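You operate a simulated robot arm through the tools that you are given. There is no shell and no other tool. Be economical: measure what you need, move in short steps, check, and stop when the job is done.

The job below is to be done with a simulated two-armed robot. You get a single attempt, and the scene is never put back.

JOB
Dust the frame back, seat it in the round frame and do up the clip.
Fine: use the soft brush and stand it back in its well; hold the frame still while you turn the clip. Set down upright: soft brush. What is to be rubbed or washed off counts as gone when no trace of it is left.

It is judged by the outcome, as a careful person would: the job done as asked, and still so three seconds after it is handed in. It fails if anything else is knocked over, pushed out of place, dropped, spilled or broken.

ROBOT AND FRAMES
Two 7-joint arms with two-finger parallel grippers on one trunk, on a base that drives. Base frame: it is fixed to the floor where the robot stands at the start and does not move with it; the origin is under the middle of the robot, x ahead of it, y to its left, z up. Units: m, rad, N and s.
The left shoulder is at the start at [0.07, 0.134, 1.301], the right one opposite. With the tool pointing down near the work surface each hand reaches from about 0.1 to 0.6 m from the robot's upright axis, wherever it stands, measured 20 degrees to its own side. Places, roughly: recess of the round frame [0.6, 0.6, 0.8]; turn clip [0.6, 0.5, 0.8]. Payload 1.57 kg a hand.
The tool frame of a hand sits at the grasp point between the pads (the TCP): z along the fingers, y along the line on which they close. The tips reach 0.03 m beyond it. The gripper opens to 0.08 m. The fingers are 0.017 m wide and 0.012 m thick; the gripper's body (0.04 by 0.082 m) begins 0.08 m behind the TCP.
Orientation is that of the tool frame in the base frame, as [roll, pitch, yaw] about the fixed x, y, z axes, in that order (R = Rz(yaw) Ry(pitch) Rx(roll)). With the fingers straight down and closing along the base's y, the tool's x points along the base's -x, its y along +y and its z along -z.

CONTROLS
- The arms move only by the tool move_arm. It takes "left_steps", "right_steps" or both (then of equal length, played together; a hand with none holds still); each is a list of rows, each an object of numbers (a shift or turn left out is 0, a gripper value left out holds the last): "dx", "dy", "dz": the shift along the base's x, y, z in units of 25 mm (1.0 is 25 mm); "ax", "ay", "az": the turn, a rotation vector about the base's x, y, z in units of 6 degrees (1.0 is 6 degrees); "jaw": the closure in counts, from 0 (fully open) to 255 (shut). In form: [{"dx": .., "dy": .., "dz": .., "ax": .., "ay": .., "az": .., "jaw": ..}, ...]. A call has 1 to 20 rows; each row shifts and turns the commanded pose from where the row before left it. A call with a number of a shift or a turn outside -1 to 1 is refused whole. A row lasts 0.2 s, in which the tool goes at most 0.05 m and 0.15 rad; a call with a longer step from one row to the next is refused whole, and so is a gripper value outside its range. Where a pose cannot be reached the arm comes as near as it can. A force on the tool above 40 N (or 10 N above the force at the start of the call, whichever is more), or a blocked arm, ends the call early, and 0.2 s more pass. Each finger travels about 0.153 m/s and halts on what it meets, pressing with about 36 N; the grip force reading is that of the motor and also rises with nothing between the fingers. The clock runs only during rows and for 0.2 s after the last one: add rows that do not move to give the fingers time. It gives the time, the measured TCP pose, the force on the tool (base axes), the opening and the grip force at its end, in the units of the frame above (readings bear some noise), with the torque about the TCP (base axes, N m) and any sound that the robot's microphone picked up.
- Cameras (640 x 400 px; columns grow to the right, rows downward): "scene" is now at [0.1163, 0.0335, 1.5151]; the picture's right is [0.60, -0.80, -0.00], its down [-0.61, -0.46, -0.65] and it looks along [0.52, 0.39, -0.76] (base axes); focal length 252 px, centre (320, 200). "left" rides on the left gripper at [0.072, 0.007, -0.122] in its tool frame; the picture's right is [-0.09, 1.00, 0.00], its down [-0.84, -0.08, -0.54] and it looks along [-0.54, -0.05, 0.84] (tool axes); focal length 238 px, centre (320, 200). "right" rides on the right gripper at [0.072, -0.007, -0.122] in its tool frame; the picture's right is [0.09, 1.00, 0.00], its down [-0.84, 0.08, -0.54] and it looks along [-0.54, 0.05, 0.84] (tool axes); focal length 238 px, centre (320, 200). There is no depth. A picture from a camera that has moved, and an enlarged one, comes with that camera's place and axes in the base frame and with its lens. The place of the scene camera against the robot may be out by one fixed shift of up to 0.025 m in any direction.
- capture(camera): a new picture of that camera. The clock stands still meanwhile.
- raise_lower(by): slides the trunk up (or, below 0, down) by that many m; the arms and the scene camera ride with it, the base frame stays. It gives what a move gives, with no picture.
- base_move(legs): drives the robot by 1 to 6 legs, each [ahead, left, turn to the left] in m, m and rad, along the robot's own axes; the way and the turn of a leg run together, so that a leg with both is an arc; at most 1.5 m and 3.142 rad a leg. The arms and the cameras ride along, it lands a little off, and it stops where it bumps. It gives what a move gives.
- head_to(pan, tilt): turns the head with the scene camera to pan (to the left, within 1.501 rad either way) and tilt (down, from -0.506 to 1.204), counted from straight ahead of the robot. It gives what a move gives.
- inspect(camera, box): a new picture of the part [left, top, right, bottom] of that camera's present view, enlarged. The clock stands still meanwhile.
- job_done(): hands the job in; it is judged then, once.

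Work in short steps. Places have to be worked out from the pictures, the camera data and where the tool is seen: move nearer, look again, correct. Check each grasp and each placing, and mend what went wrong. You have 120 turns and 108 pictures in all, those below and enlarged ones among them. Open the grippers and draw the arms clear of the work before you hand the job in, unless the task says otherwise; then end with one line.

The tools are called after ">>>" as a command line: name --argument value ..., lists and objects as JSON in quotes. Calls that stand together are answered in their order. move_arm: Moves the arms, as the interface text tells. Its arguments: {"type":"object","properties":{"left_steps":{"type":"array"},"right_steps":{"type":"array"}},"required":[]} The other tools are called the same way: raise_lower (by) slides the trunk up or down; base_move (legs) drives the base; head_to (pan, tilt) turns the head that bears the scene camera; capture (camera) takes a picture; inspect (camera, box) takes an enlarged picture of a part of a camera's view; job_done () hands the job in.

At the start:

```text
time_s: 0.0
left_position: [0.2922, 0.4482, 1.2205]
left_tool_rot: [3.141, 0.001, -3.141]
left_ft_force: [-0.7, 0.4, -1.1]
left_torque: [0.0, 0.05, 0.0]
left_gripper_width: 0.0797
left_grasp_force: 0.2
right_position: [0.3257, 0.0467, 1.1997]
right_tool_rot: [3.14, -0.001, -3.141]
right_ft_force: [-0.3, -0.8, 0.3]
right_torque: [-0.02, 0.01, -0.03]
right_gripper_width: 0.0799
right_grasp_force: 0.1
trunk travel left (down, up): [-0.875, 0.065]
robot x, y, heading: [0.0001, -0.0009, 0.002]
head pan, tilt: [0.646, 0.867]
```

scene: 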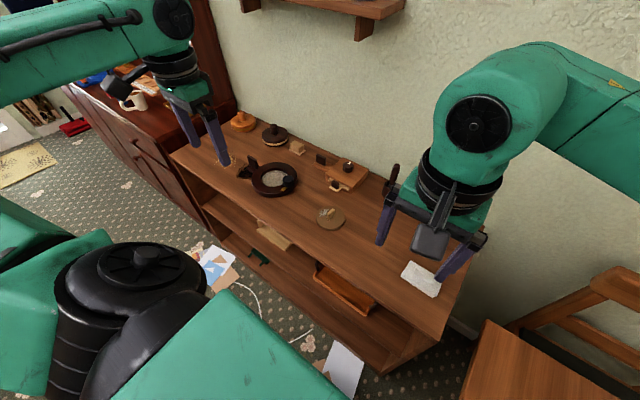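
right: 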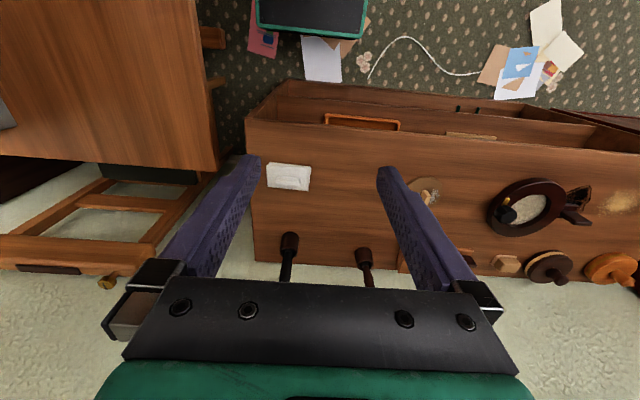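
left: 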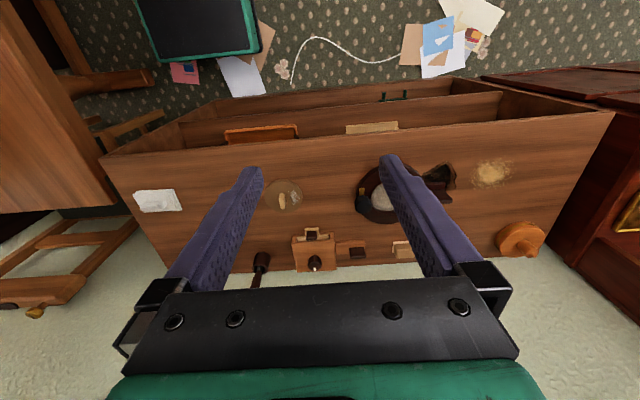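

I'll take enlarged looks at the work surface to identify objects.

>>> inspect --camera "scene" --box '[210, 100, 370, 200]'

>>> inspect --camera "scene" --box '[300, 140, 480, 310]'

>>> inspect --camera "left" --box '[240, 140, 560, 300]'

```text
4.00 times, centred on (290, 150) of scene
camera zoom: at [0.1163, 0.0335, 1.5151], right [0.6, -0.8, 0.0], down [-0.61, -0.46, -0.65], along [0.52, 0.39, -0.76], focal length 1007 px, centre (440, 400)
```

zoom: 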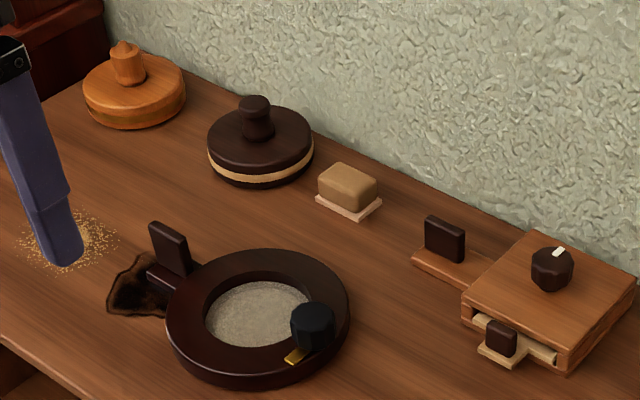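

```text
2.35 times, centred on (390, 225) of scene
camera zoom: at [0.1163, 0.0335, 1.5151], right [0.6, -0.8, 0.0], down [-0.61, -0.46, -0.65], along [0.52, 0.39, -0.76], focal length 592 px, centre (155, 141)
```

zoom: 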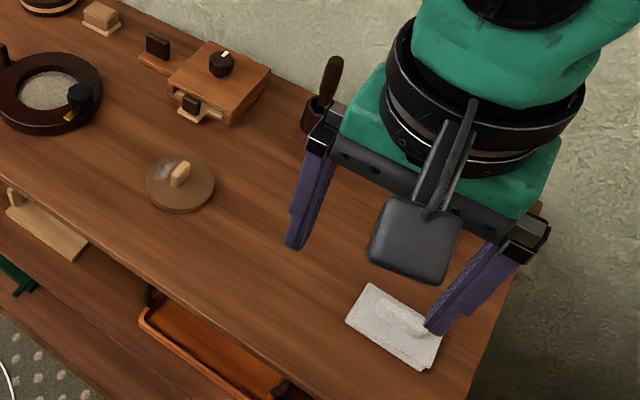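

```text
2.00 times, centred on (400, 220) of left
camera zoom: at [0.2191, 0.4541, 1.3415], right [0.09, 1.0, 0.0], down [0.84, -0.08, 0.54], along [0.54, -0.05, -0.84], focal length 477 px, centre (160, 160)
```

zoom: 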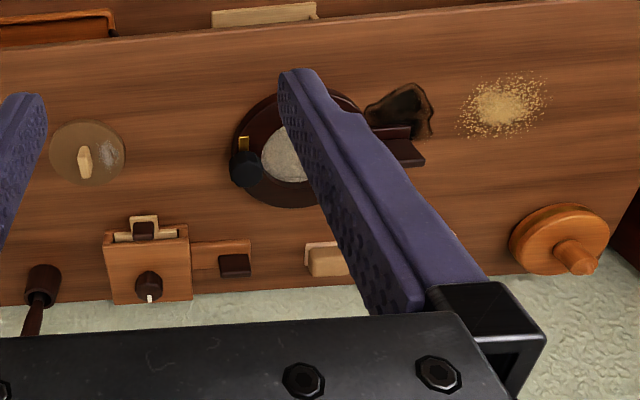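

The back (dusty disc) is near (0.56,0.32), the frame near (0.58,0.62), and two brushes stand near (0.69,0) and (0.73,0.2). I enlarge the brushes to tell which is soft.

>>> inspect --camera "right" --box '[250, 150, 450, 290]'

>>> inspect --camera "left" --box '[240, 150, 420, 290]'

```text
2.86 times, centred on (350, 220) of right
camera zoom: at [0.2544, 0.0397, 1.3228], right [-0.09, 1.0, 0.0], down [0.84, 0.08, 0.54], along [0.54, 0.05, -0.84], focal length 681 px, centre (234, 143)
```

zoom: 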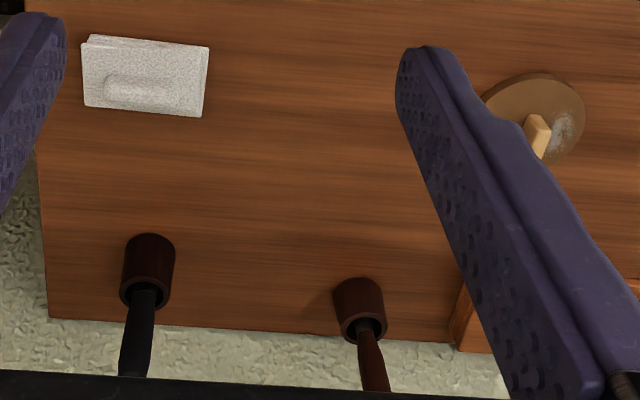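

```text
2.86 times, centred on (330, 220) of left
camera zoom: at [0.2191, 0.4541, 1.3415], right [0.09, 1.0, 0.0], down [0.84, -0.08, 0.54], along [0.54, -0.05, -0.84], focal length 681 px, centre (291, 143)
```

zoom: 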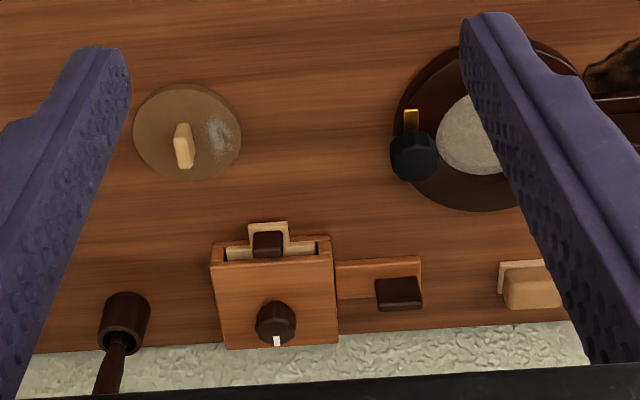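

The handles (black and red-brown) don't show the bristles; I'll look from nearer. Driving the base to about (0.14, 0.3) puts the brushes and disc within reach.

>>> base_move --legs '[[0.0, 0.25, 0], [0.13, 0, 0]]'

>>> head_to --pan -0.1 --tilt 0.85

>>> capture --camera "scene"

>>> capture --camera "right"

```text
time_s: 2.7
left_position: [0.4168, 0.6926, 1.2214]
left_tool_rot: [-3.141, 0.004, 3.14]
left_ft_force: [-0.6, 0.6, -0.1]
left_torque: [0.01, -0.01, -0.02]
left_gripper_width: 0.0797
left_grasp_force: 0.1
right_position: [0.4519, 0.2921, 1.2013]
right_tool_rot: [3.141, 0.005, 3.139]
right_ft_force: [0.8, 0.3, 0.4]
right_torque: [-0.02, -0.03, -0.03]
right_gripper_width: 0.08
right_grasp_force: 0.1
trunk travel left (down, up): [-0.875, 0.065]
robot x, y, heading: [0.129, 0.2466, -0.001]
head pan, tilt: [0.646, 0.867]
```

```text
time_s: 3.8
left_position: [0.4191, 0.6914, 1.2192]
left_tool_rot: [-3.139, -0.002, 3.139]
left_ft_force: [0.5, -0.7, -0.7]
left_torque: [0.0, -0.01, 0.03]
left_gripper_width: 0.0799
left_grasp_force: 0.0
right_position: [0.4535, 0.291, 1.1999]
right_tool_rot: [3.14, 0.001, 3.139]
right_ft_force: [0.4, 0.4, 0.1]
right_torque: [0.0, -0.03, -0.02]
right_gripper_width: 0.0801
right_grasp_force: 0.1
trunk travel left (down, up): [-0.875, 0.065]
robot x, y, heading: [0.1282, 0.2464, 0.004]
head pan, tilt: [-0.099, 0.85]
```

```text
99 pictures are left
camera scene: at [0.2591, 0.2235, 1.5166], right [-0.1, -0.99, 0.0], down [-0.75, 0.08, -0.66], along [0.66, -0.07, -0.75], focal length 252 px, centre (320, 200)
```

scene: 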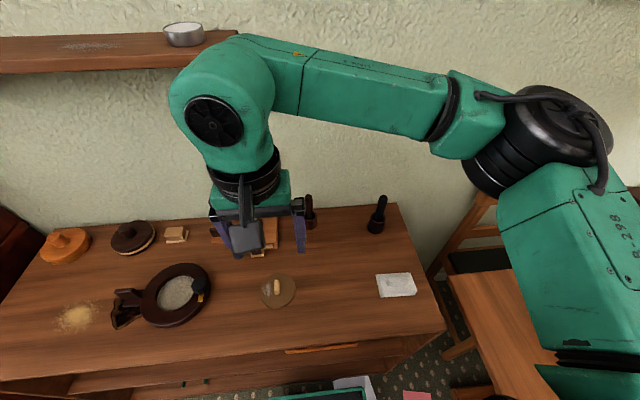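

```text
98 pictures are left
camera right: at [0.3812, 0.2837, 1.323], right [-0.09, 1.0, 0.0], down [0.84, 0.08, 0.54], along [0.54, 0.05, -0.84], focal length 238 px, centre (320, 200)
```

right: 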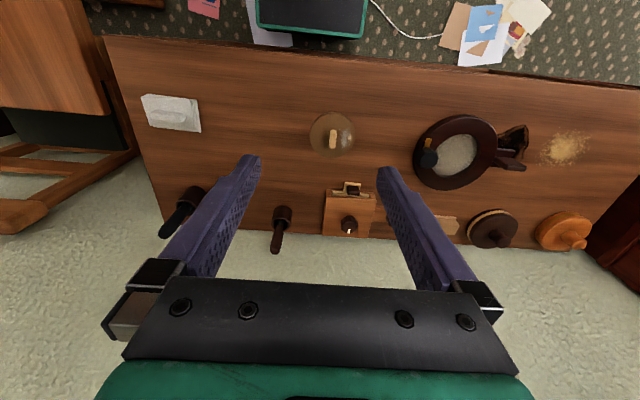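

Brush B (red-brown) stands at about (0.72,0.225), handle top near z≈0.98. I move the right hand above it and look.

>>> move_arm --right_steps '[{"dx": 1, "dy": -0.25, "dz": -0.4}, {"dx": 1, "dy": -0.25, "dz": -0.4}, {"dx": 1, "dy": -0.25, "dz": -0.4}, {"dx": 1, "dy": -0.25, "dz": -0.4}, {"dx": 1, "dy": -0.25, "dz": -0.4}, {"dx": 1, "dy": -0.25, "dz": -0.4}, {"dx": 1, "dy": -0.25, "dz": -0.4}, {"dx": 1, "dy": -0.25, "dz": -0.4}, {"dx": 1, "dy": -0.25, "dz": -0.4}, {"dx": 0.5, "dy": -0.25, "dz": -0.4}, {}]'

>>> capture --camera "right"

>>> capture --camera "scene"

```text
time_s: 6.2
left_position: [0.4183, 0.6902, 1.2206]
left_tool_rot: [3.141, 0.001, 3.139]
left_ft_force: [-0.6, -0.2, 0.7]
left_torque: [-0.03, 0.01, 0.02]
left_gripper_width: 0.0799
left_grasp_force: 0.1
right_position: [0.6914, 0.2289, 1.1018]
right_tool_rot: [3.141, 0.0, -3.142]
right_ft_force: [-1.3, -0.3, 0.0]
right_torque: [0.04, 0.01, 0.02]
right_gripper_width: 0.0798
right_grasp_force: 0.1
trunk travel left (down, up): [-0.875, 0.065]
robot x, y, heading: [0.1284, 0.2467, -0.004]
head pan, tilt: [-0.099, 0.85]
```

```text
97 pictures are left
camera right: at [0.6199, 0.2208, 1.2237], right [-0.09, 1.0, 0.0], down [0.84, 0.08, 0.54], along [0.54, 0.05, -0.84], focal length 238 px, centre (320, 200)
```

right: 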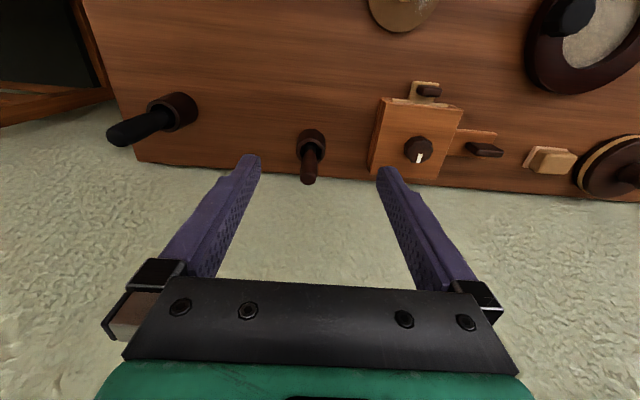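

```text
96 pictures are left
camera scene: at [0.2597, 0.223, 1.5165], right [-0.1, -0.99, 0.0], down [-0.75, 0.08, -0.66], along [0.66, -0.07, -0.75], focal length 252 px, centre (320, 200)
```

scene: 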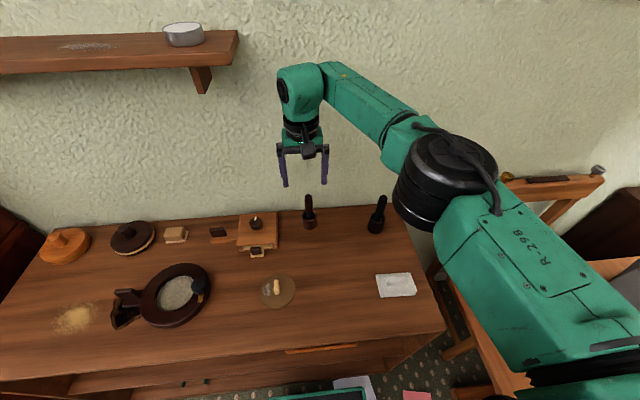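

Triangulating, the brush is nearer (0.765,0.219) with handle top at z≈0.94. I test whether the arm reaches above it with the fingers vertical.

>>> move_arm --right_steps '[{"dx": 0.75, "dy": -0.1, "dz": -0.5}, {"dx": 0.75, "dy": -0.1, "dz": -0.5}, {"dx": 0.75, "dy": -0.1, "dz": -0.5}, {"dx": 0.7, "dy": -0.1, "dz": -0.5}, {"dz": -0.5}, {"dz": -0.5}, {}]'

>>> capture --camera "right"

```text
time_s: 7.8
left_position: [0.42, 0.6926, 1.2185]
left_tool_rot: [3.142, 0.0, 3.14]
left_ft_force: [-1.0, 0.4, 0.2]
left_torque: [-0.01, 0.02, -0.01]
left_gripper_width: 0.0801
left_grasp_force: 0.0
right_position: [0.705, 0.2195, 1.0413]
right_tool_rot: [3.14, 0.002, 3.14]
right_ft_force: [0.1, -0.6, 0.1]
right_torque: [-0.02, 0.01, 0.01]
right_gripper_width: 0.08
right_grasp_force: 0.1
right hand out of reach, approached as far as the arm can: row 1, 2, 3, 4
trunk travel left (down, up): [-0.875, 0.065]
robot x, y, heading: [0.1313, 0.2438, 0.0]
head pan, tilt: [-0.099, 0.85]
```

```text
95 pictures are left
camera right: at [0.6325, 0.2127, 1.1626], right [-0.09, 1.0, 0.0], down [0.84, 0.08, 0.54], along [0.54, 0.05, -0.84], focal length 238 px, centre (320, 200)
```

right: 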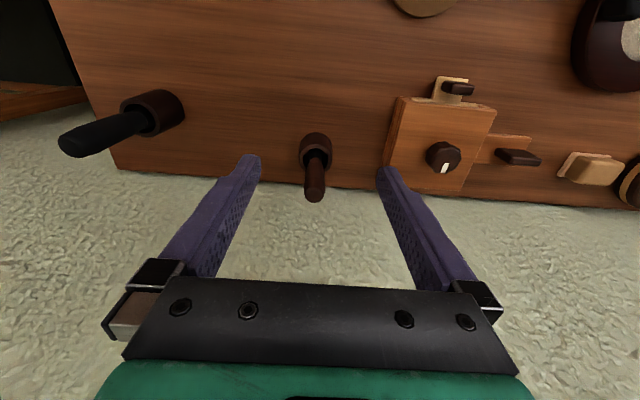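

Vertical reach ends at x≈0.705, so I tilt the fingers forward 30° (raising a bit) to gain reach.

>>> move_arm --right_steps '[{"ay": -1, "dz": 0.5}, {"ay": -1, "dz": 0.5}, {"ay": -1, "dz": 0.5}, {"ay": -1, "dz": 0.5}, {"ay": -1}, {}]'

>>> raise_lower --by -0.08

>>> capture --camera "right"

```text
time_s: 9.2
left_position: [0.4195, 0.6919, 1.2195]
left_tool_rot: [-3.141, 0.001, 3.14]
left_ft_force: [-1.4, -0.7, -0.5]
left_torque: [-0.01, 0.01, -0.02]
left_gripper_width: 0.08
left_grasp_force: 0.0
right_position: [0.7058, 0.2194, 1.0917]
right_tool_rot: [3.139, 0.524, 3.139]
right_ft_force: [1.0, 0.0, 0.1]
right_torque: [-0.01, -0.01, 0.0]
right_gripper_width: 0.08
right_grasp_force: 0.1
trunk travel left (down, up): [-0.875, 0.065]
robot x, y, heading: [0.129, 0.2428, -0.0]
head pan, tilt: [-0.099, 0.85]
```

```text
time_s: 10.3
left_position: [0.4189, 0.6907, 1.1403]
left_tool_rot: [-3.141, 0.0, 3.14]
left_ft_force: [-0.1, 0.2, 0.6]
left_torque: [0.01, 0.02, -0.01]
left_gripper_width: 0.0798
left_grasp_force: 0.0
right_position: [0.7049, 0.2196, 1.0096]
right_tool_rot: [3.14, 0.524, 3.14]
right_ft_force: [0.6, -0.5, -0.1]
right_torque: [-0.01, 0.01, -0.01]
right_gripper_width: 0.0799
right_grasp_force: 0.0
trunk travel left (down, up): [-0.795, 0.145]
robot x, y, heading: [0.1296, 0.244, -0.005]
head pan, tilt: [-0.099, 0.85]
```

```text
94 pictures are left
camera right: at [0.5825, 0.212, 1.081], right [-0.08, 1.0, -0.04], down [0.45, 0.08, 0.89], along [0.89, 0.05, -0.46], focal length 238 px, centre (320, 200)
```

right: 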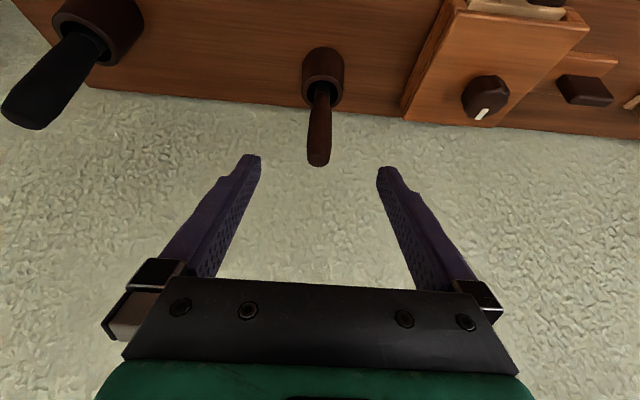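

Handle top is at (0.769,0.2195,0.942), well rim at z≈0.843. I advance along the tool axis to grip at z≈0.907.

>>> move_arm --right_steps '[{"dx": 0.5, "dz": -0.82}, {"dx": 0.5, "dz": -0.82}, {"dx": 0.5, "dz": -0.82}, {"dx": 0.5, "dz": -0.82}, {"dx": 0.5, "dz": -0.82}, {}]'

>>> capture --camera "right"

```text
time_s: 11.7
left_position: [0.4189, 0.6915, 1.1392]
left_tool_rot: [-3.14, 0.0, 3.14]
left_ft_force: [0.3, -0.4, 0.2]
left_torque: [0.01, -0.02, 0.02]
left_gripper_width: 0.0799
left_grasp_force: 0.0
right_position: [0.7673, 0.2193, 0.9082]
right_tool_rot: [3.14, 0.525, 3.141]
right_ft_force: [-0.5, -0.1, 0.2]
right_torque: [0.01, -0.02, 0.0]
right_gripper_width: 0.0801
right_grasp_force: 0.1
trunk travel left (down, up): [-0.795, 0.145]
robot x, y, heading: [0.1277, 0.2448, 0.001]
head pan, tilt: [-0.099, 0.85]
```

```text
93 pictures are left
camera right: at [0.6433, 0.2118, 0.9783], right [-0.08, 1.0, -0.04], down [0.45, 0.08, 0.89], along [0.89, 0.05, -0.46], focal length 238 px, centre (320, 200)
```

right: 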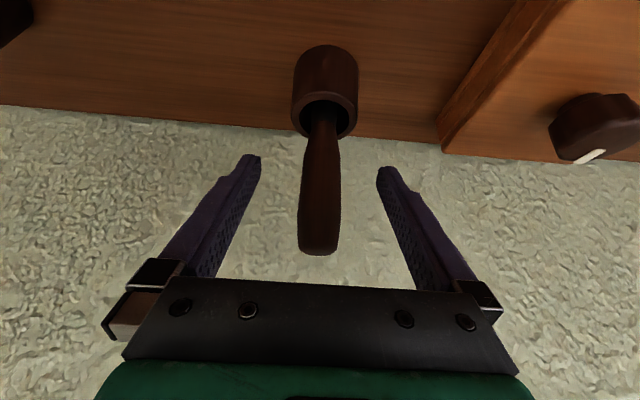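

The handle is centred between the pads; I close the gripper.

>>> move_arm --right_steps '[{"jaw": 120}, {"jaw": 200}, {"jaw": 255}, {}, {}]'

>>> capture --camera "right"

```text
time_s: 12.9
left_position: [0.4193, 0.6916, 1.1408]
left_tool_rot: [3.141, 0.001, 3.14]
left_ft_force: [0.2, 0.2, 0.6]
left_torque: [0.0, -0.01, -0.01]
left_gripper_width: 0.08
left_grasp_force: 0.0
right_position: [0.7661, 0.2182, 0.9092]
right_tool_rot: [3.14, 0.525, 3.14]
right_ft_force: [-0.3, -0.6, 2.1]
right_torque: [-0.15, -0.05, -0.01]
right_gripper_width: 0.0224
right_grasp_force: 34.8
trunk travel left (down, up): [-0.795, 0.145]
robot x, y, heading: [0.13, 0.2497, -0.001]
head pan, tilt: [-0.099, 0.85]
```

```text
92 pictures are left
camera right: at [0.6434, 0.2119, 0.9785], right [-0.08, 1.0, -0.04], down [0.45, 0.08, 0.89], along [0.89, 0.05, -0.46], focal length 238 px, centre (320, 200)
```

right: 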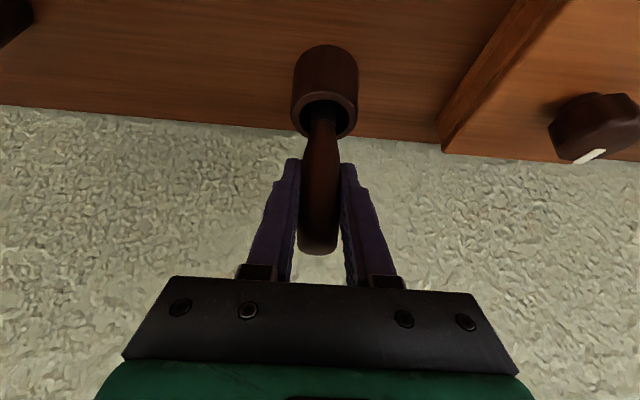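

Gripped (22 mm). I lift straight up about 0.13 m slowly and check the bristles with the scene camera.

>>> move_arm --right_steps '[{"dz": 0.5}, {"dz": 0.6}, {"dz": 0.6}, {"dz": 0.7}, {"dz": 0.7}, {"dz": 0.7}, {"dz": 0.7}, {"dz": 0.7}, {}]'

>>> capture --camera "right"

>>> capture --camera "scene"

```text
time_s: 14.9
left_position: [0.4191, 0.6915, 1.1397]
left_tool_rot: [-3.14, -0.001, 3.141]
left_ft_force: [0.1, -0.1, 0.0]
left_torque: [-0.01, 0.02, -0.01]
left_gripper_width: 0.0799
left_grasp_force: 0.0
right_position: [0.7681, 0.2188, 1.0397]
right_tool_rot: [3.141, 0.524, 3.14]
right_ft_force: [0.5, -0.1, -0.2]
right_torque: [-0.02, 0.01, 0.0]
right_gripper_width: 0.0222
right_grasp_force: 34.9
trunk travel left (down, up): [-0.795, 0.145]
robot x, y, heading: [0.127, 0.2437, 0.001]
head pan, tilt: [-0.099, 0.85]
```

```text
91 pictures are left
camera right: at [0.6446, 0.2114, 1.1087], right [-0.08, 1.0, -0.04], down [0.45, 0.08, 0.89], along [0.89, 0.05, -0.46], focal length 238 px, centre (320, 200)
```

right: 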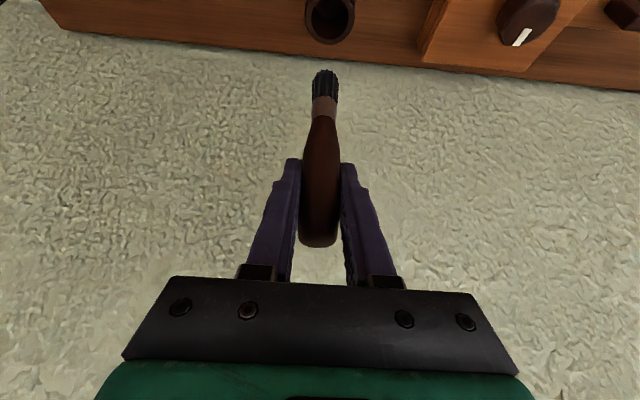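

```text
90 pictures are left
camera scene: at [0.2602, 0.2234, 1.4365], right [-0.1, -0.99, 0.0], down [-0.75, 0.08, -0.66], along [0.66, -0.07, -0.75], focal length 252 px, centre (320, 200)
```

scene: 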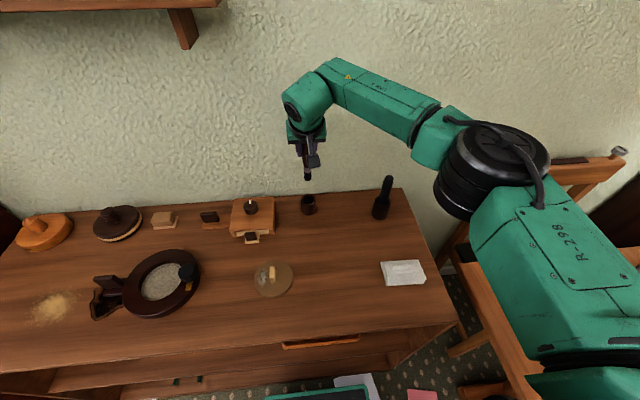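

>>> inspect --camera "right" --box '[280, 40, 370, 130]'

>>> inspect --camera "scene" --box '[280, 150, 400, 230]'

```text
4.44 times, centred on (325, 85) of right
camera zoom: at [0.6446, 0.2114, 1.1087], right [-0.08, 1.0, -0.04], down [0.45, 0.08, 0.89], along [0.89, 0.05, -0.46], focal length 1059 px, centre (298, 711)
```

zoom: 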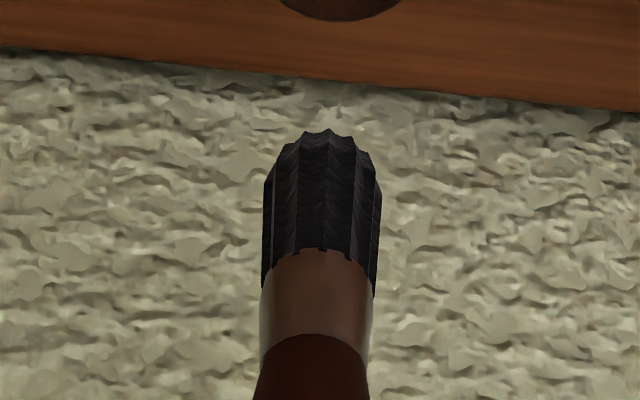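

```text
5.00 times, centred on (340, 190) of scene
camera zoom: at [0.2602, 0.2234, 1.4365], right [-0.1, -0.99, 0.0], down [-0.75, 0.08, -0.66], along [0.66, -0.07, -0.75], focal length 1259 px, centre (220, 250)
```

zoom: 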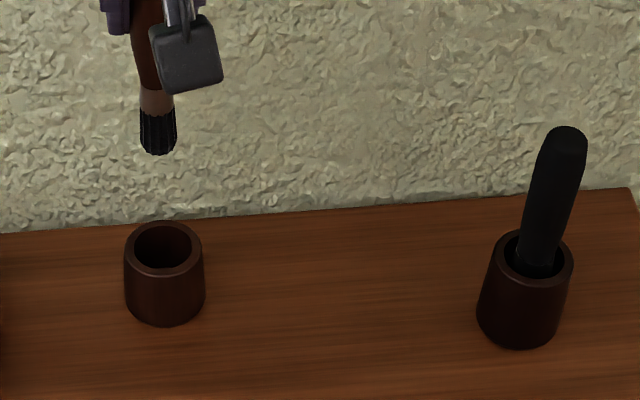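

The bristles are black, coarse and ridged — possibly the stiff one. I put it back and look at the other brush before deciding.

>>> move_arm --right_steps '[{"dz": -0.7}, {"dz": -0.7}, {"dz": -0.7}, {"dz": -0.7}, {"dz": -0.6}, {"dz": -0.6}, {"dz": -0.6}, {"dz": -0.5}, {}]'

>>> capture --camera "right"

```text
time_s: 16.9
left_position: [0.4162, 0.6902, 1.1405]
left_tool_rot: [-3.14, 0.004, 3.141]
left_ft_force: [0.3, 0.5, -0.5]
left_torque: [0.01, -0.01, -0.01]
left_gripper_width: 0.0801
left_grasp_force: 0.1
right_position: [0.767, 0.2195, 0.9153]
right_tool_rot: [3.138, 0.533, 3.141]
right_ft_force: [5.0, 0.8, 20.6]
right_torque: [0.4, -0.49, 0.07]
right_gripper_width: 0.0223
right_grasp_force: 34.9
trunk travel left (down, up): [-0.795, 0.145]
robot x, y, heading: [0.1275, 0.2405, -0.001]
head pan, tilt: [-0.099, 0.85]
```

```text
87 pictures are left
camera right: at [0.6442, 0.2122, 0.9841], right [-0.08, 1.0, -0.04], down [0.45, 0.07, 0.89], along [0.89, 0.05, -0.45], focal length 238 px, centre (320, 200)
```

right: 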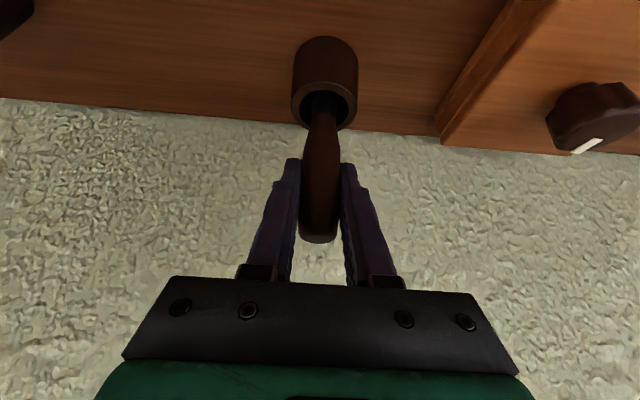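

It has touched bottom (20 N); I ease off a little and open.

>>> move_arm --right_steps '[{"dz": 0.2}, {"jaw": 120}, {"jaw": 0}, {}, {}]'

>>> capture --camera "right"

```text
time_s: 18.1
left_position: [0.4177, 0.6906, 1.1389]
left_tool_rot: [3.142, 0.001, 3.141]
left_ft_force: [0.6, -1.2, 0.6]
left_torque: [0.05, 0.0, 0.02]
left_gripper_width: 0.0798
left_grasp_force: 0.0
right_position: [0.7676, 0.2186, 0.9158]
right_tool_rot: [3.14, 0.523, 3.14]
right_ft_force: [0.5, -0.4, -0.9]
right_torque: [-0.01, 0.02, 0.02]
right_gripper_width: 0.08
right_grasp_force: 0.0
trunk travel left (down, up): [-0.795, 0.145]
robot x, y, heading: [0.1278, 0.2437, -0.0]
head pan, tilt: [-0.099, 0.85]
```

```text
86 pictures are left
camera right: at [0.6452, 0.212, 0.986], right [-0.08, 1.0, -0.04], down [0.45, 0.08, 0.89], along [0.89, 0.05, -0.46], focal length 238 px, centre (320, 200)
```

right: 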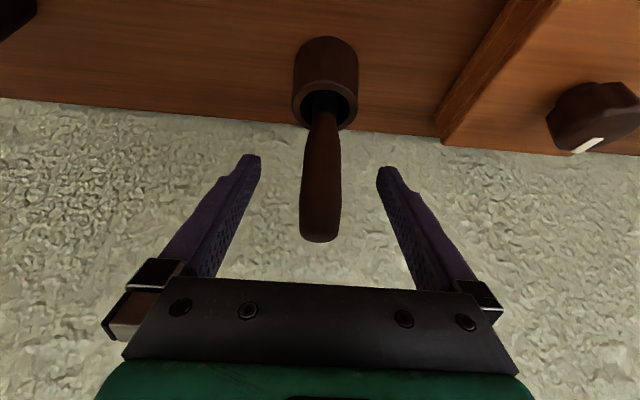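

Back standing in its well. I withdraw along the tool axis, drive right 0.2 m and look at the other brush.

>>> move_arm --right_steps '[{"dx": -0.5, "dz": 0.82}, {"dx": -0.5, "dz": 0.82}, {"dx": -0.5, "dz": 0.82}, {"dx": -0.5, "dz": 0.82}, {"dx": -0.5, "dz": 0.82}, {"dx": -0.5, "dz": 0.5}]'

>>> base_move --legs '[[0, -0.2, 0]]'

>>> capture --camera "right"

```text
time_s: 19.5
left_position: [0.4181, 0.6903, 1.1391]
left_tool_rot: [-3.142, -0.001, 3.14]
left_ft_force: [1.0, 0.0, -0.2]
left_torque: [-0.03, 0.02, -0.04]
left_gripper_width: 0.0798
left_grasp_force: 0.1
right_position: [0.6925, 0.2188, 1.0317]
right_tool_rot: [3.139, 0.524, 3.14]
right_ft_force: [-0.8, -0.6, -0.1]
right_torque: [-0.03, 0.02, 0.0]
right_gripper_width: 0.0799
right_grasp_force: 0.0
trunk travel left (down, up): [-0.795, 0.145]
robot x, y, heading: [0.1306, 0.2442, -0.0]
head pan, tilt: [-0.099, 0.85]
```

```text
time_s: 21.2
left_position: [0.4202, 0.4881, 1.1388]
left_tool_rot: [-3.139, 0.001, 3.137]
left_ft_force: [0.2, 0.7, -0.6]
left_torque: [-0.04, -0.03, 0.02]
left_gripper_width: 0.08
left_grasp_force: 0.1
right_position: [0.6941, 0.0141, 1.0301]
right_tool_rot: [3.141, 0.522, 3.139]
right_ft_force: [0.6, 0.3, -0.5]
right_torque: [0.0, -0.01, -0.03]
right_gripper_width: 0.0801
right_grasp_force: 0.2
trunk travel left (down, up): [-0.795, 0.145]
robot x, y, heading: [0.1252, 0.0391, -0.002]
head pan, tilt: [-0.099, 0.85]
```

```text
85 pictures are left
camera right: at [0.5701, 0.0073, 1.1009], right [-0.08, 1.0, -0.05], down [0.45, 0.08, 0.89], along [0.89, 0.05, -0.46], focal length 238 px, centre (320, 200)
```

right: 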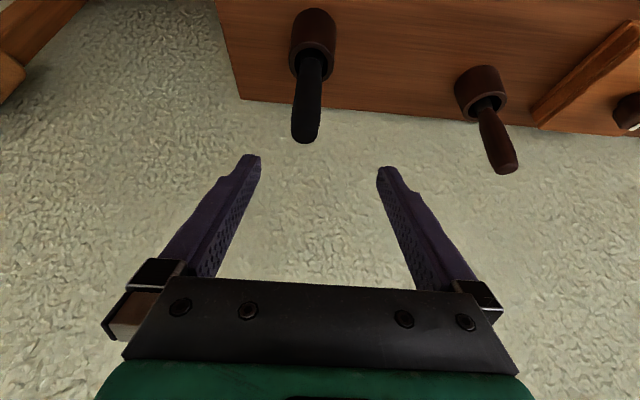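

Black-handled brush top ≈ (0.745,0,0.945). I approach it the same way.

>>> move_arm --right_steps '[{"dx": 0.2, "dy": -0.3, "dz": -0.7}, {"dx": 0.3, "dy": -0.3, "dz": -0.8}, {"dx": 0.45, "dz": -0.8}, {"dx": 0.45, "dz": -0.8}, {"dx": 0.45, "dz": -0.8}, {"dz": -0.7}, {}]'

>>> capture --camera "right"

```text
time_s: 22.8
left_position: [0.4195, 0.4854, 1.1403]
left_tool_rot: [3.141, -0.002, 3.135]
left_ft_force: [-0.3, 0.5, 0.1]
left_torque: [-0.03, 0.01, 0.01]
left_gripper_width: 0.0804
left_grasp_force: 0.0
right_position: [0.7376, -0.0042, 0.9158]
right_tool_rot: [3.139, 0.524, 3.137]
right_ft_force: [-1.3, 0.5, -0.5]
right_torque: [0.0, -0.03, -0.01]
right_gripper_width: 0.08
right_grasp_force: 0.1
trunk travel left (down, up): [-0.795, 0.145]
robot x, y, heading: [0.1318, 0.0381, -0.003]
head pan, tilt: [-0.099, 0.85]
```

```text
84 pictures are left
camera right: at [0.6143, -0.0107, 0.9866], right [-0.08, 1.0, -0.04], down [0.45, 0.07, 0.89], along [0.89, 0.05, -0.46], focal length 238 px, centre (320, 200)
```

right: 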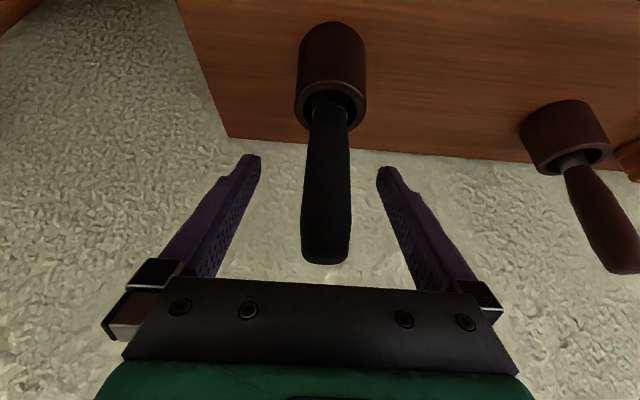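

Handle centred; close and lift.

>>> move_arm --right_steps '[{"jaw": 120}, {"jaw": 200}, {"jaw": 255}, {}, {}]'

>>> move_arm --right_steps '[{"dz": 0.5}, {"dz": 0.6}, {"dz": 0.6}, {"dz": 0.7}, {"dz": 0.7}, {"dz": 0.7}, {"dz": 0.7}, {"dz": 0.7}, {}]'

>>> inspect --camera "right" --box '[240, 20, 400, 180]'

>>> inspect --camera "scene" --box '[140, 120, 380, 270]'

```text
time_s: 24.0
left_position: [0.4197, 0.4846, 1.1395]
left_tool_rot: [-3.141, 0.0, 3.137]
left_ft_force: [0.1, -0.8, -0.1]
left_torque: [0.0, -0.03, 0.01]
left_gripper_width: 0.08
left_grasp_force: 0.0
right_position: [0.737, -0.0044, 0.917]
right_tool_rot: [3.139, 0.524, 3.139]
right_ft_force: [0.6, -0.2, -0.1]
right_torque: [-0.01, 0.03, 0.03]
right_gripper_width: 0.0237
right_grasp_force: 35.7
trunk travel left (down, up): [-0.795, 0.145]
robot x, y, heading: [0.1292, 0.0387, -0.007]
head pan, tilt: [-0.099, 0.85]
```

```text
time_s: 26.0
left_position: [0.4201, 0.4861, 1.1403]
left_tool_rot: [3.14, 0.001, 3.138]
left_ft_force: [0.8, 1.2, -0.4]
left_torque: [0.02, -0.02, 0.02]
left_gripper_width: 0.0799
left_grasp_force: 0.1
right_position: [0.7394, -0.0039, 1.0458]
right_tool_rot: [3.141, 0.524, 3.138]
right_ft_force: [0.3, 0.3, -1.3]
right_torque: [-0.02, 0.0, 0.0]
right_gripper_width: 0.0237
right_grasp_force: 35.4
trunk travel left (down, up): [-0.795, 0.145]
robot x, y, heading: [0.1314, 0.0366, -0.007]
head pan, tilt: [-0.099, 0.85]
```

```text
2.50 times, centred on (320, 100) of right
camera zoom: at [0.6167, -0.0109, 1.1158], right [-0.08, 1.0, -0.04], down [0.45, 0.07, 0.89], along [0.89, 0.05, -0.46], focal length 596 px, centre (320, 450)
```

zoom: 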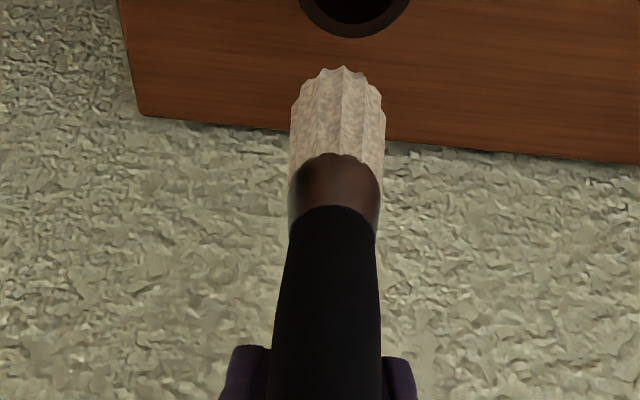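

```text
2.67 times, centred on (260, 195) of scene
camera zoom: at [0.2593, 0.0184, 1.4365], right [-0.1, -0.99, 0.0], down [-0.75, 0.08, -0.66], along [0.66, -0.07, -0.75], focal length 671 px, centre (480, 213)
```

zoom: 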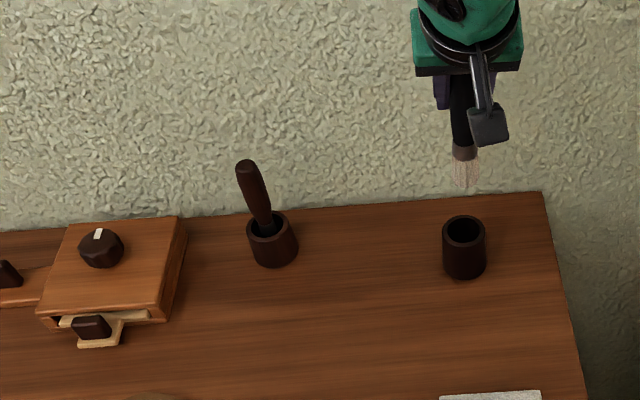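

This is the soft brush (pale hair). I pull it back and up, then drive left to the disc.

>>> move_arm --right_steps '[{"dx": -1, "dz": 0.5}, {"dx": -1, "dz": 0.5}, {"dx": -1, "dz": 0.5}, {"dx": -1, "dz": 0.5}, {"dx": -1}, {"dx": -1}, {}]'

>>> base_move --legs '[[0, 0.26, 0]]'

>>> head_to --pan 0.1 --tilt 1.1

>>> capture --camera "right"

>>> capture --camera "scene"

```text
time_s: 27.6
left_position: [0.4207, 0.4872, 1.1395]
left_tool_rot: [-3.141, 0.0, 3.136]
left_ft_force: [-0.3, 0.0, 0.0]
left_torque: [-0.01, 0.0, -0.02]
left_gripper_width: 0.0799
left_grasp_force: 0.0
right_position: [0.5903, -0.0022, 1.0972]
right_tool_rot: [3.139, 0.522, 3.137]
right_ft_force: [-0.5, -0.5, -1.2]
right_torque: [-0.03, 0.01, 0.0]
right_gripper_width: 0.0238
right_grasp_force: 35.6
trunk travel left (down, up): [-0.795, 0.145]
robot x, y, heading: [0.1264, 0.0384, -0.007]
head pan, tilt: [-0.099, 0.85]
```

```text
time_s: 29.5
left_position: [0.4208, 0.7502, 1.1402]
left_tool_rot: [3.139, 0.0, 3.138]
left_ft_force: [-0.7, 0.3, 0.1]
left_torque: [0.0, -0.01, 0.0]
left_gripper_width: 0.0801
left_grasp_force: 0.0
right_position: [0.5916, 0.2613, 1.0944]
right_tool_rot: [3.137, 0.523, 3.135]
right_ft_force: [0.3, 0.0, -0.2]
right_torque: [0.0, 0.02, 0.03]
right_gripper_width: 0.0238
right_grasp_force: 36.0
trunk travel left (down, up): [-0.795, 0.145]
robot x, y, heading: [0.1241, 0.3033, -0.006]
head pan, tilt: [-0.099, 0.85]
```

```text
time_s: 30.2
left_position: [0.4218, 0.7511, 1.1387]
left_tool_rot: [-3.14, 0.0, 3.136]
left_ft_force: [0.1, -0.8, 0.0]
left_torque: [0.02, 0.03, -0.01]
left_gripper_width: 0.0802
left_grasp_force: 0.0
right_position: [0.5913, 0.2643, 1.0954]
right_tool_rot: [3.138, 0.522, 3.136]
right_ft_force: [0.2, 0.7, -0.4]
right_torque: [-0.02, -0.01, 0.0]
right_gripper_width: 0.0238
right_grasp_force: 36.0
trunk travel left (down, up): [-0.795, 0.145]
robot x, y, heading: [0.128, 0.3057, -0.01]
head pan, tilt: [0.099, 1.1]
```

```text
81 pictures are left
camera right: at [0.4683, 0.2575, 1.166], right [-0.08, 1.0, -0.04], down [0.45, 0.07, 0.89], along [0.89, 0.05, -0.46], focal length 238 px, centre (320, 200)
```

right: 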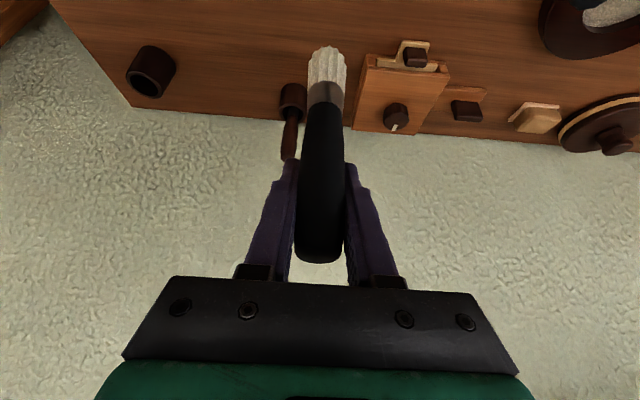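

```text
80 pictures are left
camera scene: at [0.2457, 0.2994, 1.4188], right [0.09, -1.0, 0.0], down [-0.89, -0.08, -0.45], along [0.45, 0.04, -0.89], focal length 252 px, centre (320, 200)
```

scene: 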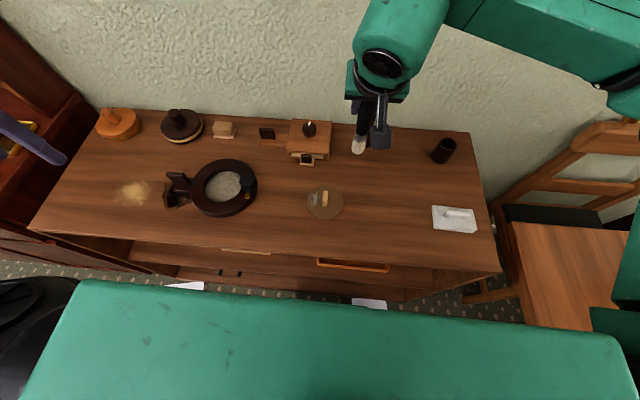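

>>> inspect --camera "scene" --box '[295, 175, 355, 230]'

>>> inspect --camera "scene" --box '[150, 140, 270, 230]'

```text
7.27 times, centred on (325, 202) of scene
camera zoom: at [0.2457, 0.2994, 1.4188], right [0.09, -1.0, 0.0], down [-0.89, -0.08, -0.45], along [0.45, 0.04, -0.89], focal length 1831 px, centre (284, 182)
```

zoom: 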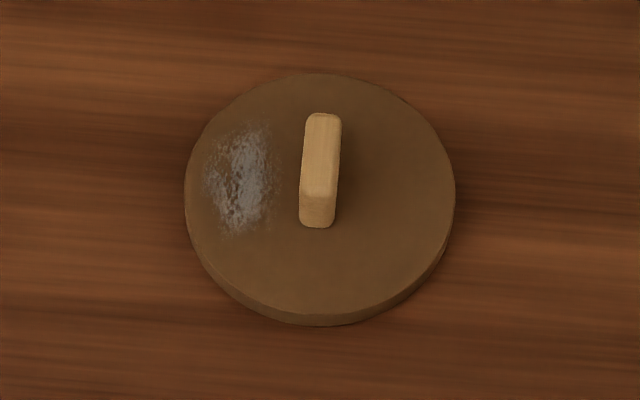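

```text
4.44 times, centred on (210, 185) of scene
camera zoom: at [0.2457, 0.2994, 1.4188], right [0.09, -1.0, 0.0], down [-0.89, -0.08, -0.45], along [0.45, 0.04, -0.89], focal length 1119 px, centre (809, 267)
```

zoom: 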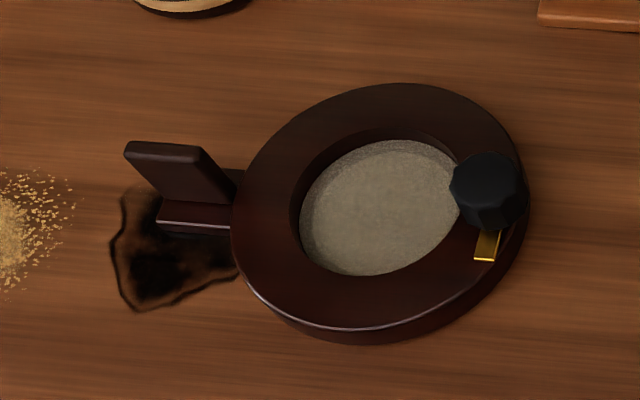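

The disc is ~0.10 m across with the dust on its +y side, ~0.03 m from centre. From the tip's appearance, scene bias is about (+0.013,-0.018). I move the brush tip above the dust and check.

>>> move_arm --right_steps '[{"dx": -0.3, "dy": 0.7, "dz": -0.7}, {"dx": -0.3, "dy": 0.7, "dz": -0.8}, {"dx": -0.3, "dy": 0.7, "dz": -0.8}, {"dx": -0.3, "dy": 0.7, "dz": -0.8}, {"dx": -0.24, "dy": 0.76, "dz": -0.8}, {"dz": -0.8}, {}]'

>>> inspect --camera "scene" --box '[265, 140, 385, 230]'

>>> capture --camera "right"

```text
time_s: 31.8
left_position: [0.4224, 0.751, 1.1391]
left_tool_rot: [3.141, -0.001, 3.137]
left_ft_force: [-0.4, 0.1, -0.8]
left_torque: [-0.01, -0.01, -0.01]
left_gripper_width: 0.0804
left_grasp_force: 0.0
right_position: [0.5563, 0.3505, 0.9783]
right_tool_rot: [3.14, 0.522, 3.137]
right_ft_force: [0.3, 0.7, -0.5]
right_torque: [-0.05, 0.02, 0.0]
right_gripper_width: 0.0238
right_grasp_force: 35.4
trunk travel left (down, up): [-0.795, 0.145]
robot x, y, heading: [0.1296, 0.3062, -0.009]
head pan, tilt: [0.099, 1.1]
```

```text
4.44 times, centred on (325, 185) of scene
camera zoom: at [0.2455, 0.2986, 1.4188], right [0.09, -1.0, 0.0], down [-0.89, -0.08, -0.45], along [0.45, 0.04, -0.89], focal length 1119 px, centre (298, 267)
```

zoom: 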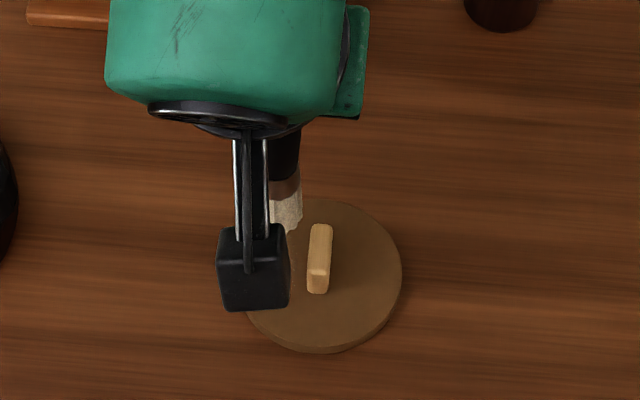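

```text
76 pictures are left
camera right: at [0.4331, 0.3442, 1.0477], right [-0.08, 1.0, -0.04], down [0.45, 0.07, 0.89], along [0.89, 0.05, -0.46], focal length 238 px, centre (320, 200)
```

right: 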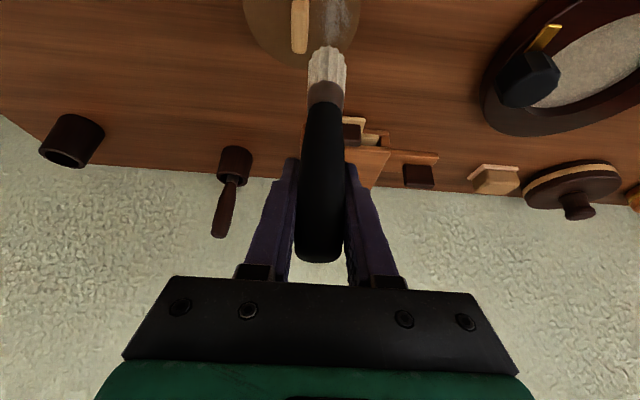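

Tip is ~0.005 short in y and ~0.05 above. I shift +y 5 mm and lower, watching the force.

>>> move_arm --right_steps '[{"dy": 0.2, "dz": -0.3}, {"dz": -0.3}, {"dz": -0.3}, {"dz": -0.3}, {"dz": -0.2}, {"dz": -0.2}, {}]'

>>> capture --camera "right"

```text
time_s: 33.4
left_position: [0.4209, 0.7511, 1.14]
left_tool_rot: [-3.141, 0.0, 3.136]
left_ft_force: [-0.1, 0.8, -0.1]
left_torque: [0.02, -0.01, 0.03]
left_gripper_width: 0.0801
left_grasp_force: 0.1
right_position: [0.5541, 0.357, 0.9383]
right_tool_rot: [3.14, 0.523, 3.135]
right_ft_force: [0.0, 0.4, -0.6]
right_torque: [0.03, 0.01, 0.03]
right_gripper_width: 0.0238
right_grasp_force: 35.9
trunk travel left (down, up): [-0.795, 0.145]
robot x, y, heading: [0.1254, 0.3061, -0.006]
head pan, tilt: [0.099, 1.1]
```

```text
75 pictures are left
camera right: at [0.4315, 0.3506, 1.0086], right [-0.07, 1.0, -0.04], down [0.45, 0.07, 0.89], along [0.89, 0.05, -0.46], focal length 238 px, centre (320, 200)
```

right: 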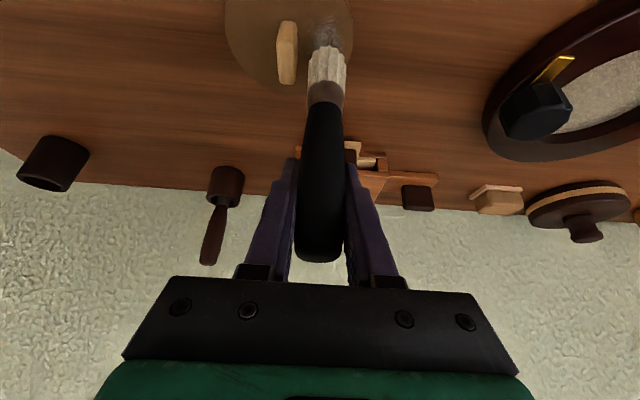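

Well aligned over the dust. I lower in 2.5 mm steps to contact.

>>> move_arm --right_steps '[{"dz": -0.1}, {"dz": -0.1}, {"dz": -0.1}, {"dz": -0.1}, {}]'

```text
time_s: 34.6
left_position: [0.4235, 0.7508, 1.1401]
left_tool_rot: [3.141, 0.0, 3.135]
left_ft_force: [-0.5, 0.1, 0.6]
left_torque: [0.02, -0.02, -0.03]
left_gripper_width: 0.0798
left_grasp_force: 0.0
right_position: [0.5561, 0.3597, 0.9286]
right_tool_rot: [3.14, 0.523, 3.137]
right_ft_force: [0.2, -0.8, -1.6]
right_torque: [-0.04, -0.01, -0.01]
right_gripper_width: 0.0237
right_grasp_force: 36.2
trunk travel left (down, up): [-0.795, 0.145]
robot x, y, heading: [0.1251, 0.3076, -0.003]
head pan, tilt: [0.099, 1.1]
```

>>> move_arm --right_steps '[{"dz": -0.1}, {"dz": -0.1}, {"dz": -0.1}, {}]'

>>> inspect --camera "right" --box '[220, 0, 420, 120]'

```text
time_s: 35.6
left_position: [0.421, 0.7512, 1.1392]
left_tool_rot: [-3.141, 0.001, 3.137]
left_ft_force: [-0.5, -0.7, 0.2]
left_torque: [-0.01, 0.0, -0.01]
left_gripper_width: 0.08
left_grasp_force: 0.0
right_position: [0.5556, 0.359, 0.9216]
right_tool_rot: [3.14, 0.523, 3.137]
right_ft_force: [-0.1, 0.3, -0.8]
right_torque: [0.01, -0.01, 0.05]
right_gripper_width: 0.0239
right_grasp_force: 35.8
trunk travel left (down, up): [-0.795, 0.145]
robot x, y, heading: [0.1259, 0.3041, -0.007]
head pan, tilt: [0.099, 1.1]
```

```text
3.20 times, centred on (320, 60) of right
camera zoom: at [0.4328, 0.3513, 0.9908], right [-0.07, 1.0, -0.04], down [0.45, 0.07, 0.89], along [0.89, 0.05, -0.46], focal length 763 px, centre (320, 648)
```

zoom: 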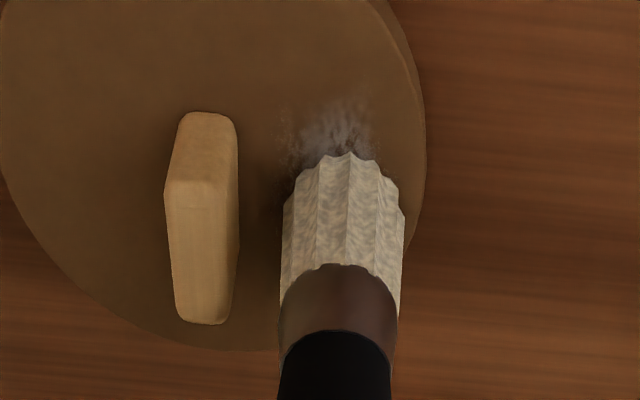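

Close to contact. I lower 4 mm more then stroke along x in small steps.

>>> move_arm --right_steps '[{"dz": -0.08}, {"dz": -0.08}, {}]'

>>> move_arm --right_steps '[{"dx": -0.4}, {"dx": -0.4}, {"dx": -0.4}, {"dx": 0.4}, {"dx": 0.4}, {"dx": 0.4}, {"dx": 0.4}, {"dx": 0.4}, {}]'

>>> inspect --camera "right" --box '[220, 0, 420, 120]'

```text
time_s: 36.4
left_position: [0.4208, 0.7507, 1.1402]
left_tool_rot: [-3.141, 0.002, 3.135]
left_ft_force: [0.1, -0.2, 0.9]
left_torque: [0.01, 0.01, 0.0]
left_gripper_width: 0.08
left_grasp_force: 0.0
right_position: [0.5544, 0.3583, 0.919]
right_tool_rot: [3.14, 0.528, 3.134]
right_ft_force: [1.1, 0.4, 14.1]
right_torque: [-0.33, -0.02, -0.07]
right_gripper_width: 0.0238
right_grasp_force: 35.5
trunk travel left (down, up): [-0.795, 0.145]
robot x, y, heading: [0.1265, 0.3013, -0.007]
head pan, tilt: [0.099, 1.1]
```

```text
time_s: 38.4
left_position: [0.4206, 0.7509, 1.1391]
left_tool_rot: [-3.141, 0.001, 3.136]
left_ft_force: [-0.9, 0.1, 0.4]
left_torque: [0.02, 0.0, -0.02]
left_gripper_width: 0.0799
left_grasp_force: 0.0
right_position: [0.5742, 0.358, 0.9167]
right_tool_rot: [3.139, 0.526, 3.137]
right_ft_force: [-2.3, -0.2, 6.9]
right_torque: [-0.36, 0.23, -0.1]
right_gripper_width: 0.0239
right_grasp_force: 35.6
trunk travel left (down, up): [-0.795, 0.145]
robot x, y, heading: [0.1306, 0.3062, -0.004]
head pan, tilt: [0.099, 1.1]
```

```text
3.20 times, centred on (320, 60) of right
camera zoom: at [0.451, 0.352, 0.9861], right [-0.08, 1.0, -0.04], down [0.45, 0.07, 0.89], along [0.89, 0.05, -0.46], focal length 763 px, centre (320, 648)
```

zoom: 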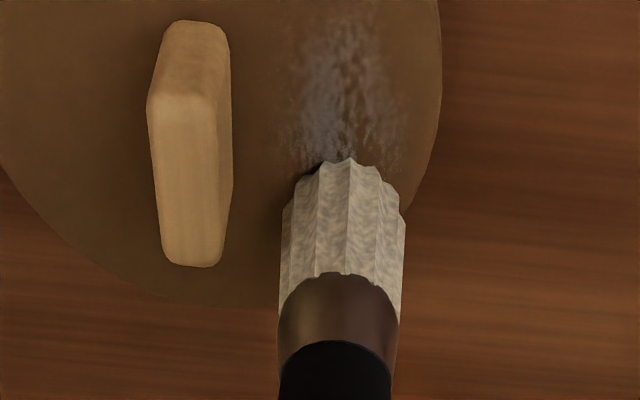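

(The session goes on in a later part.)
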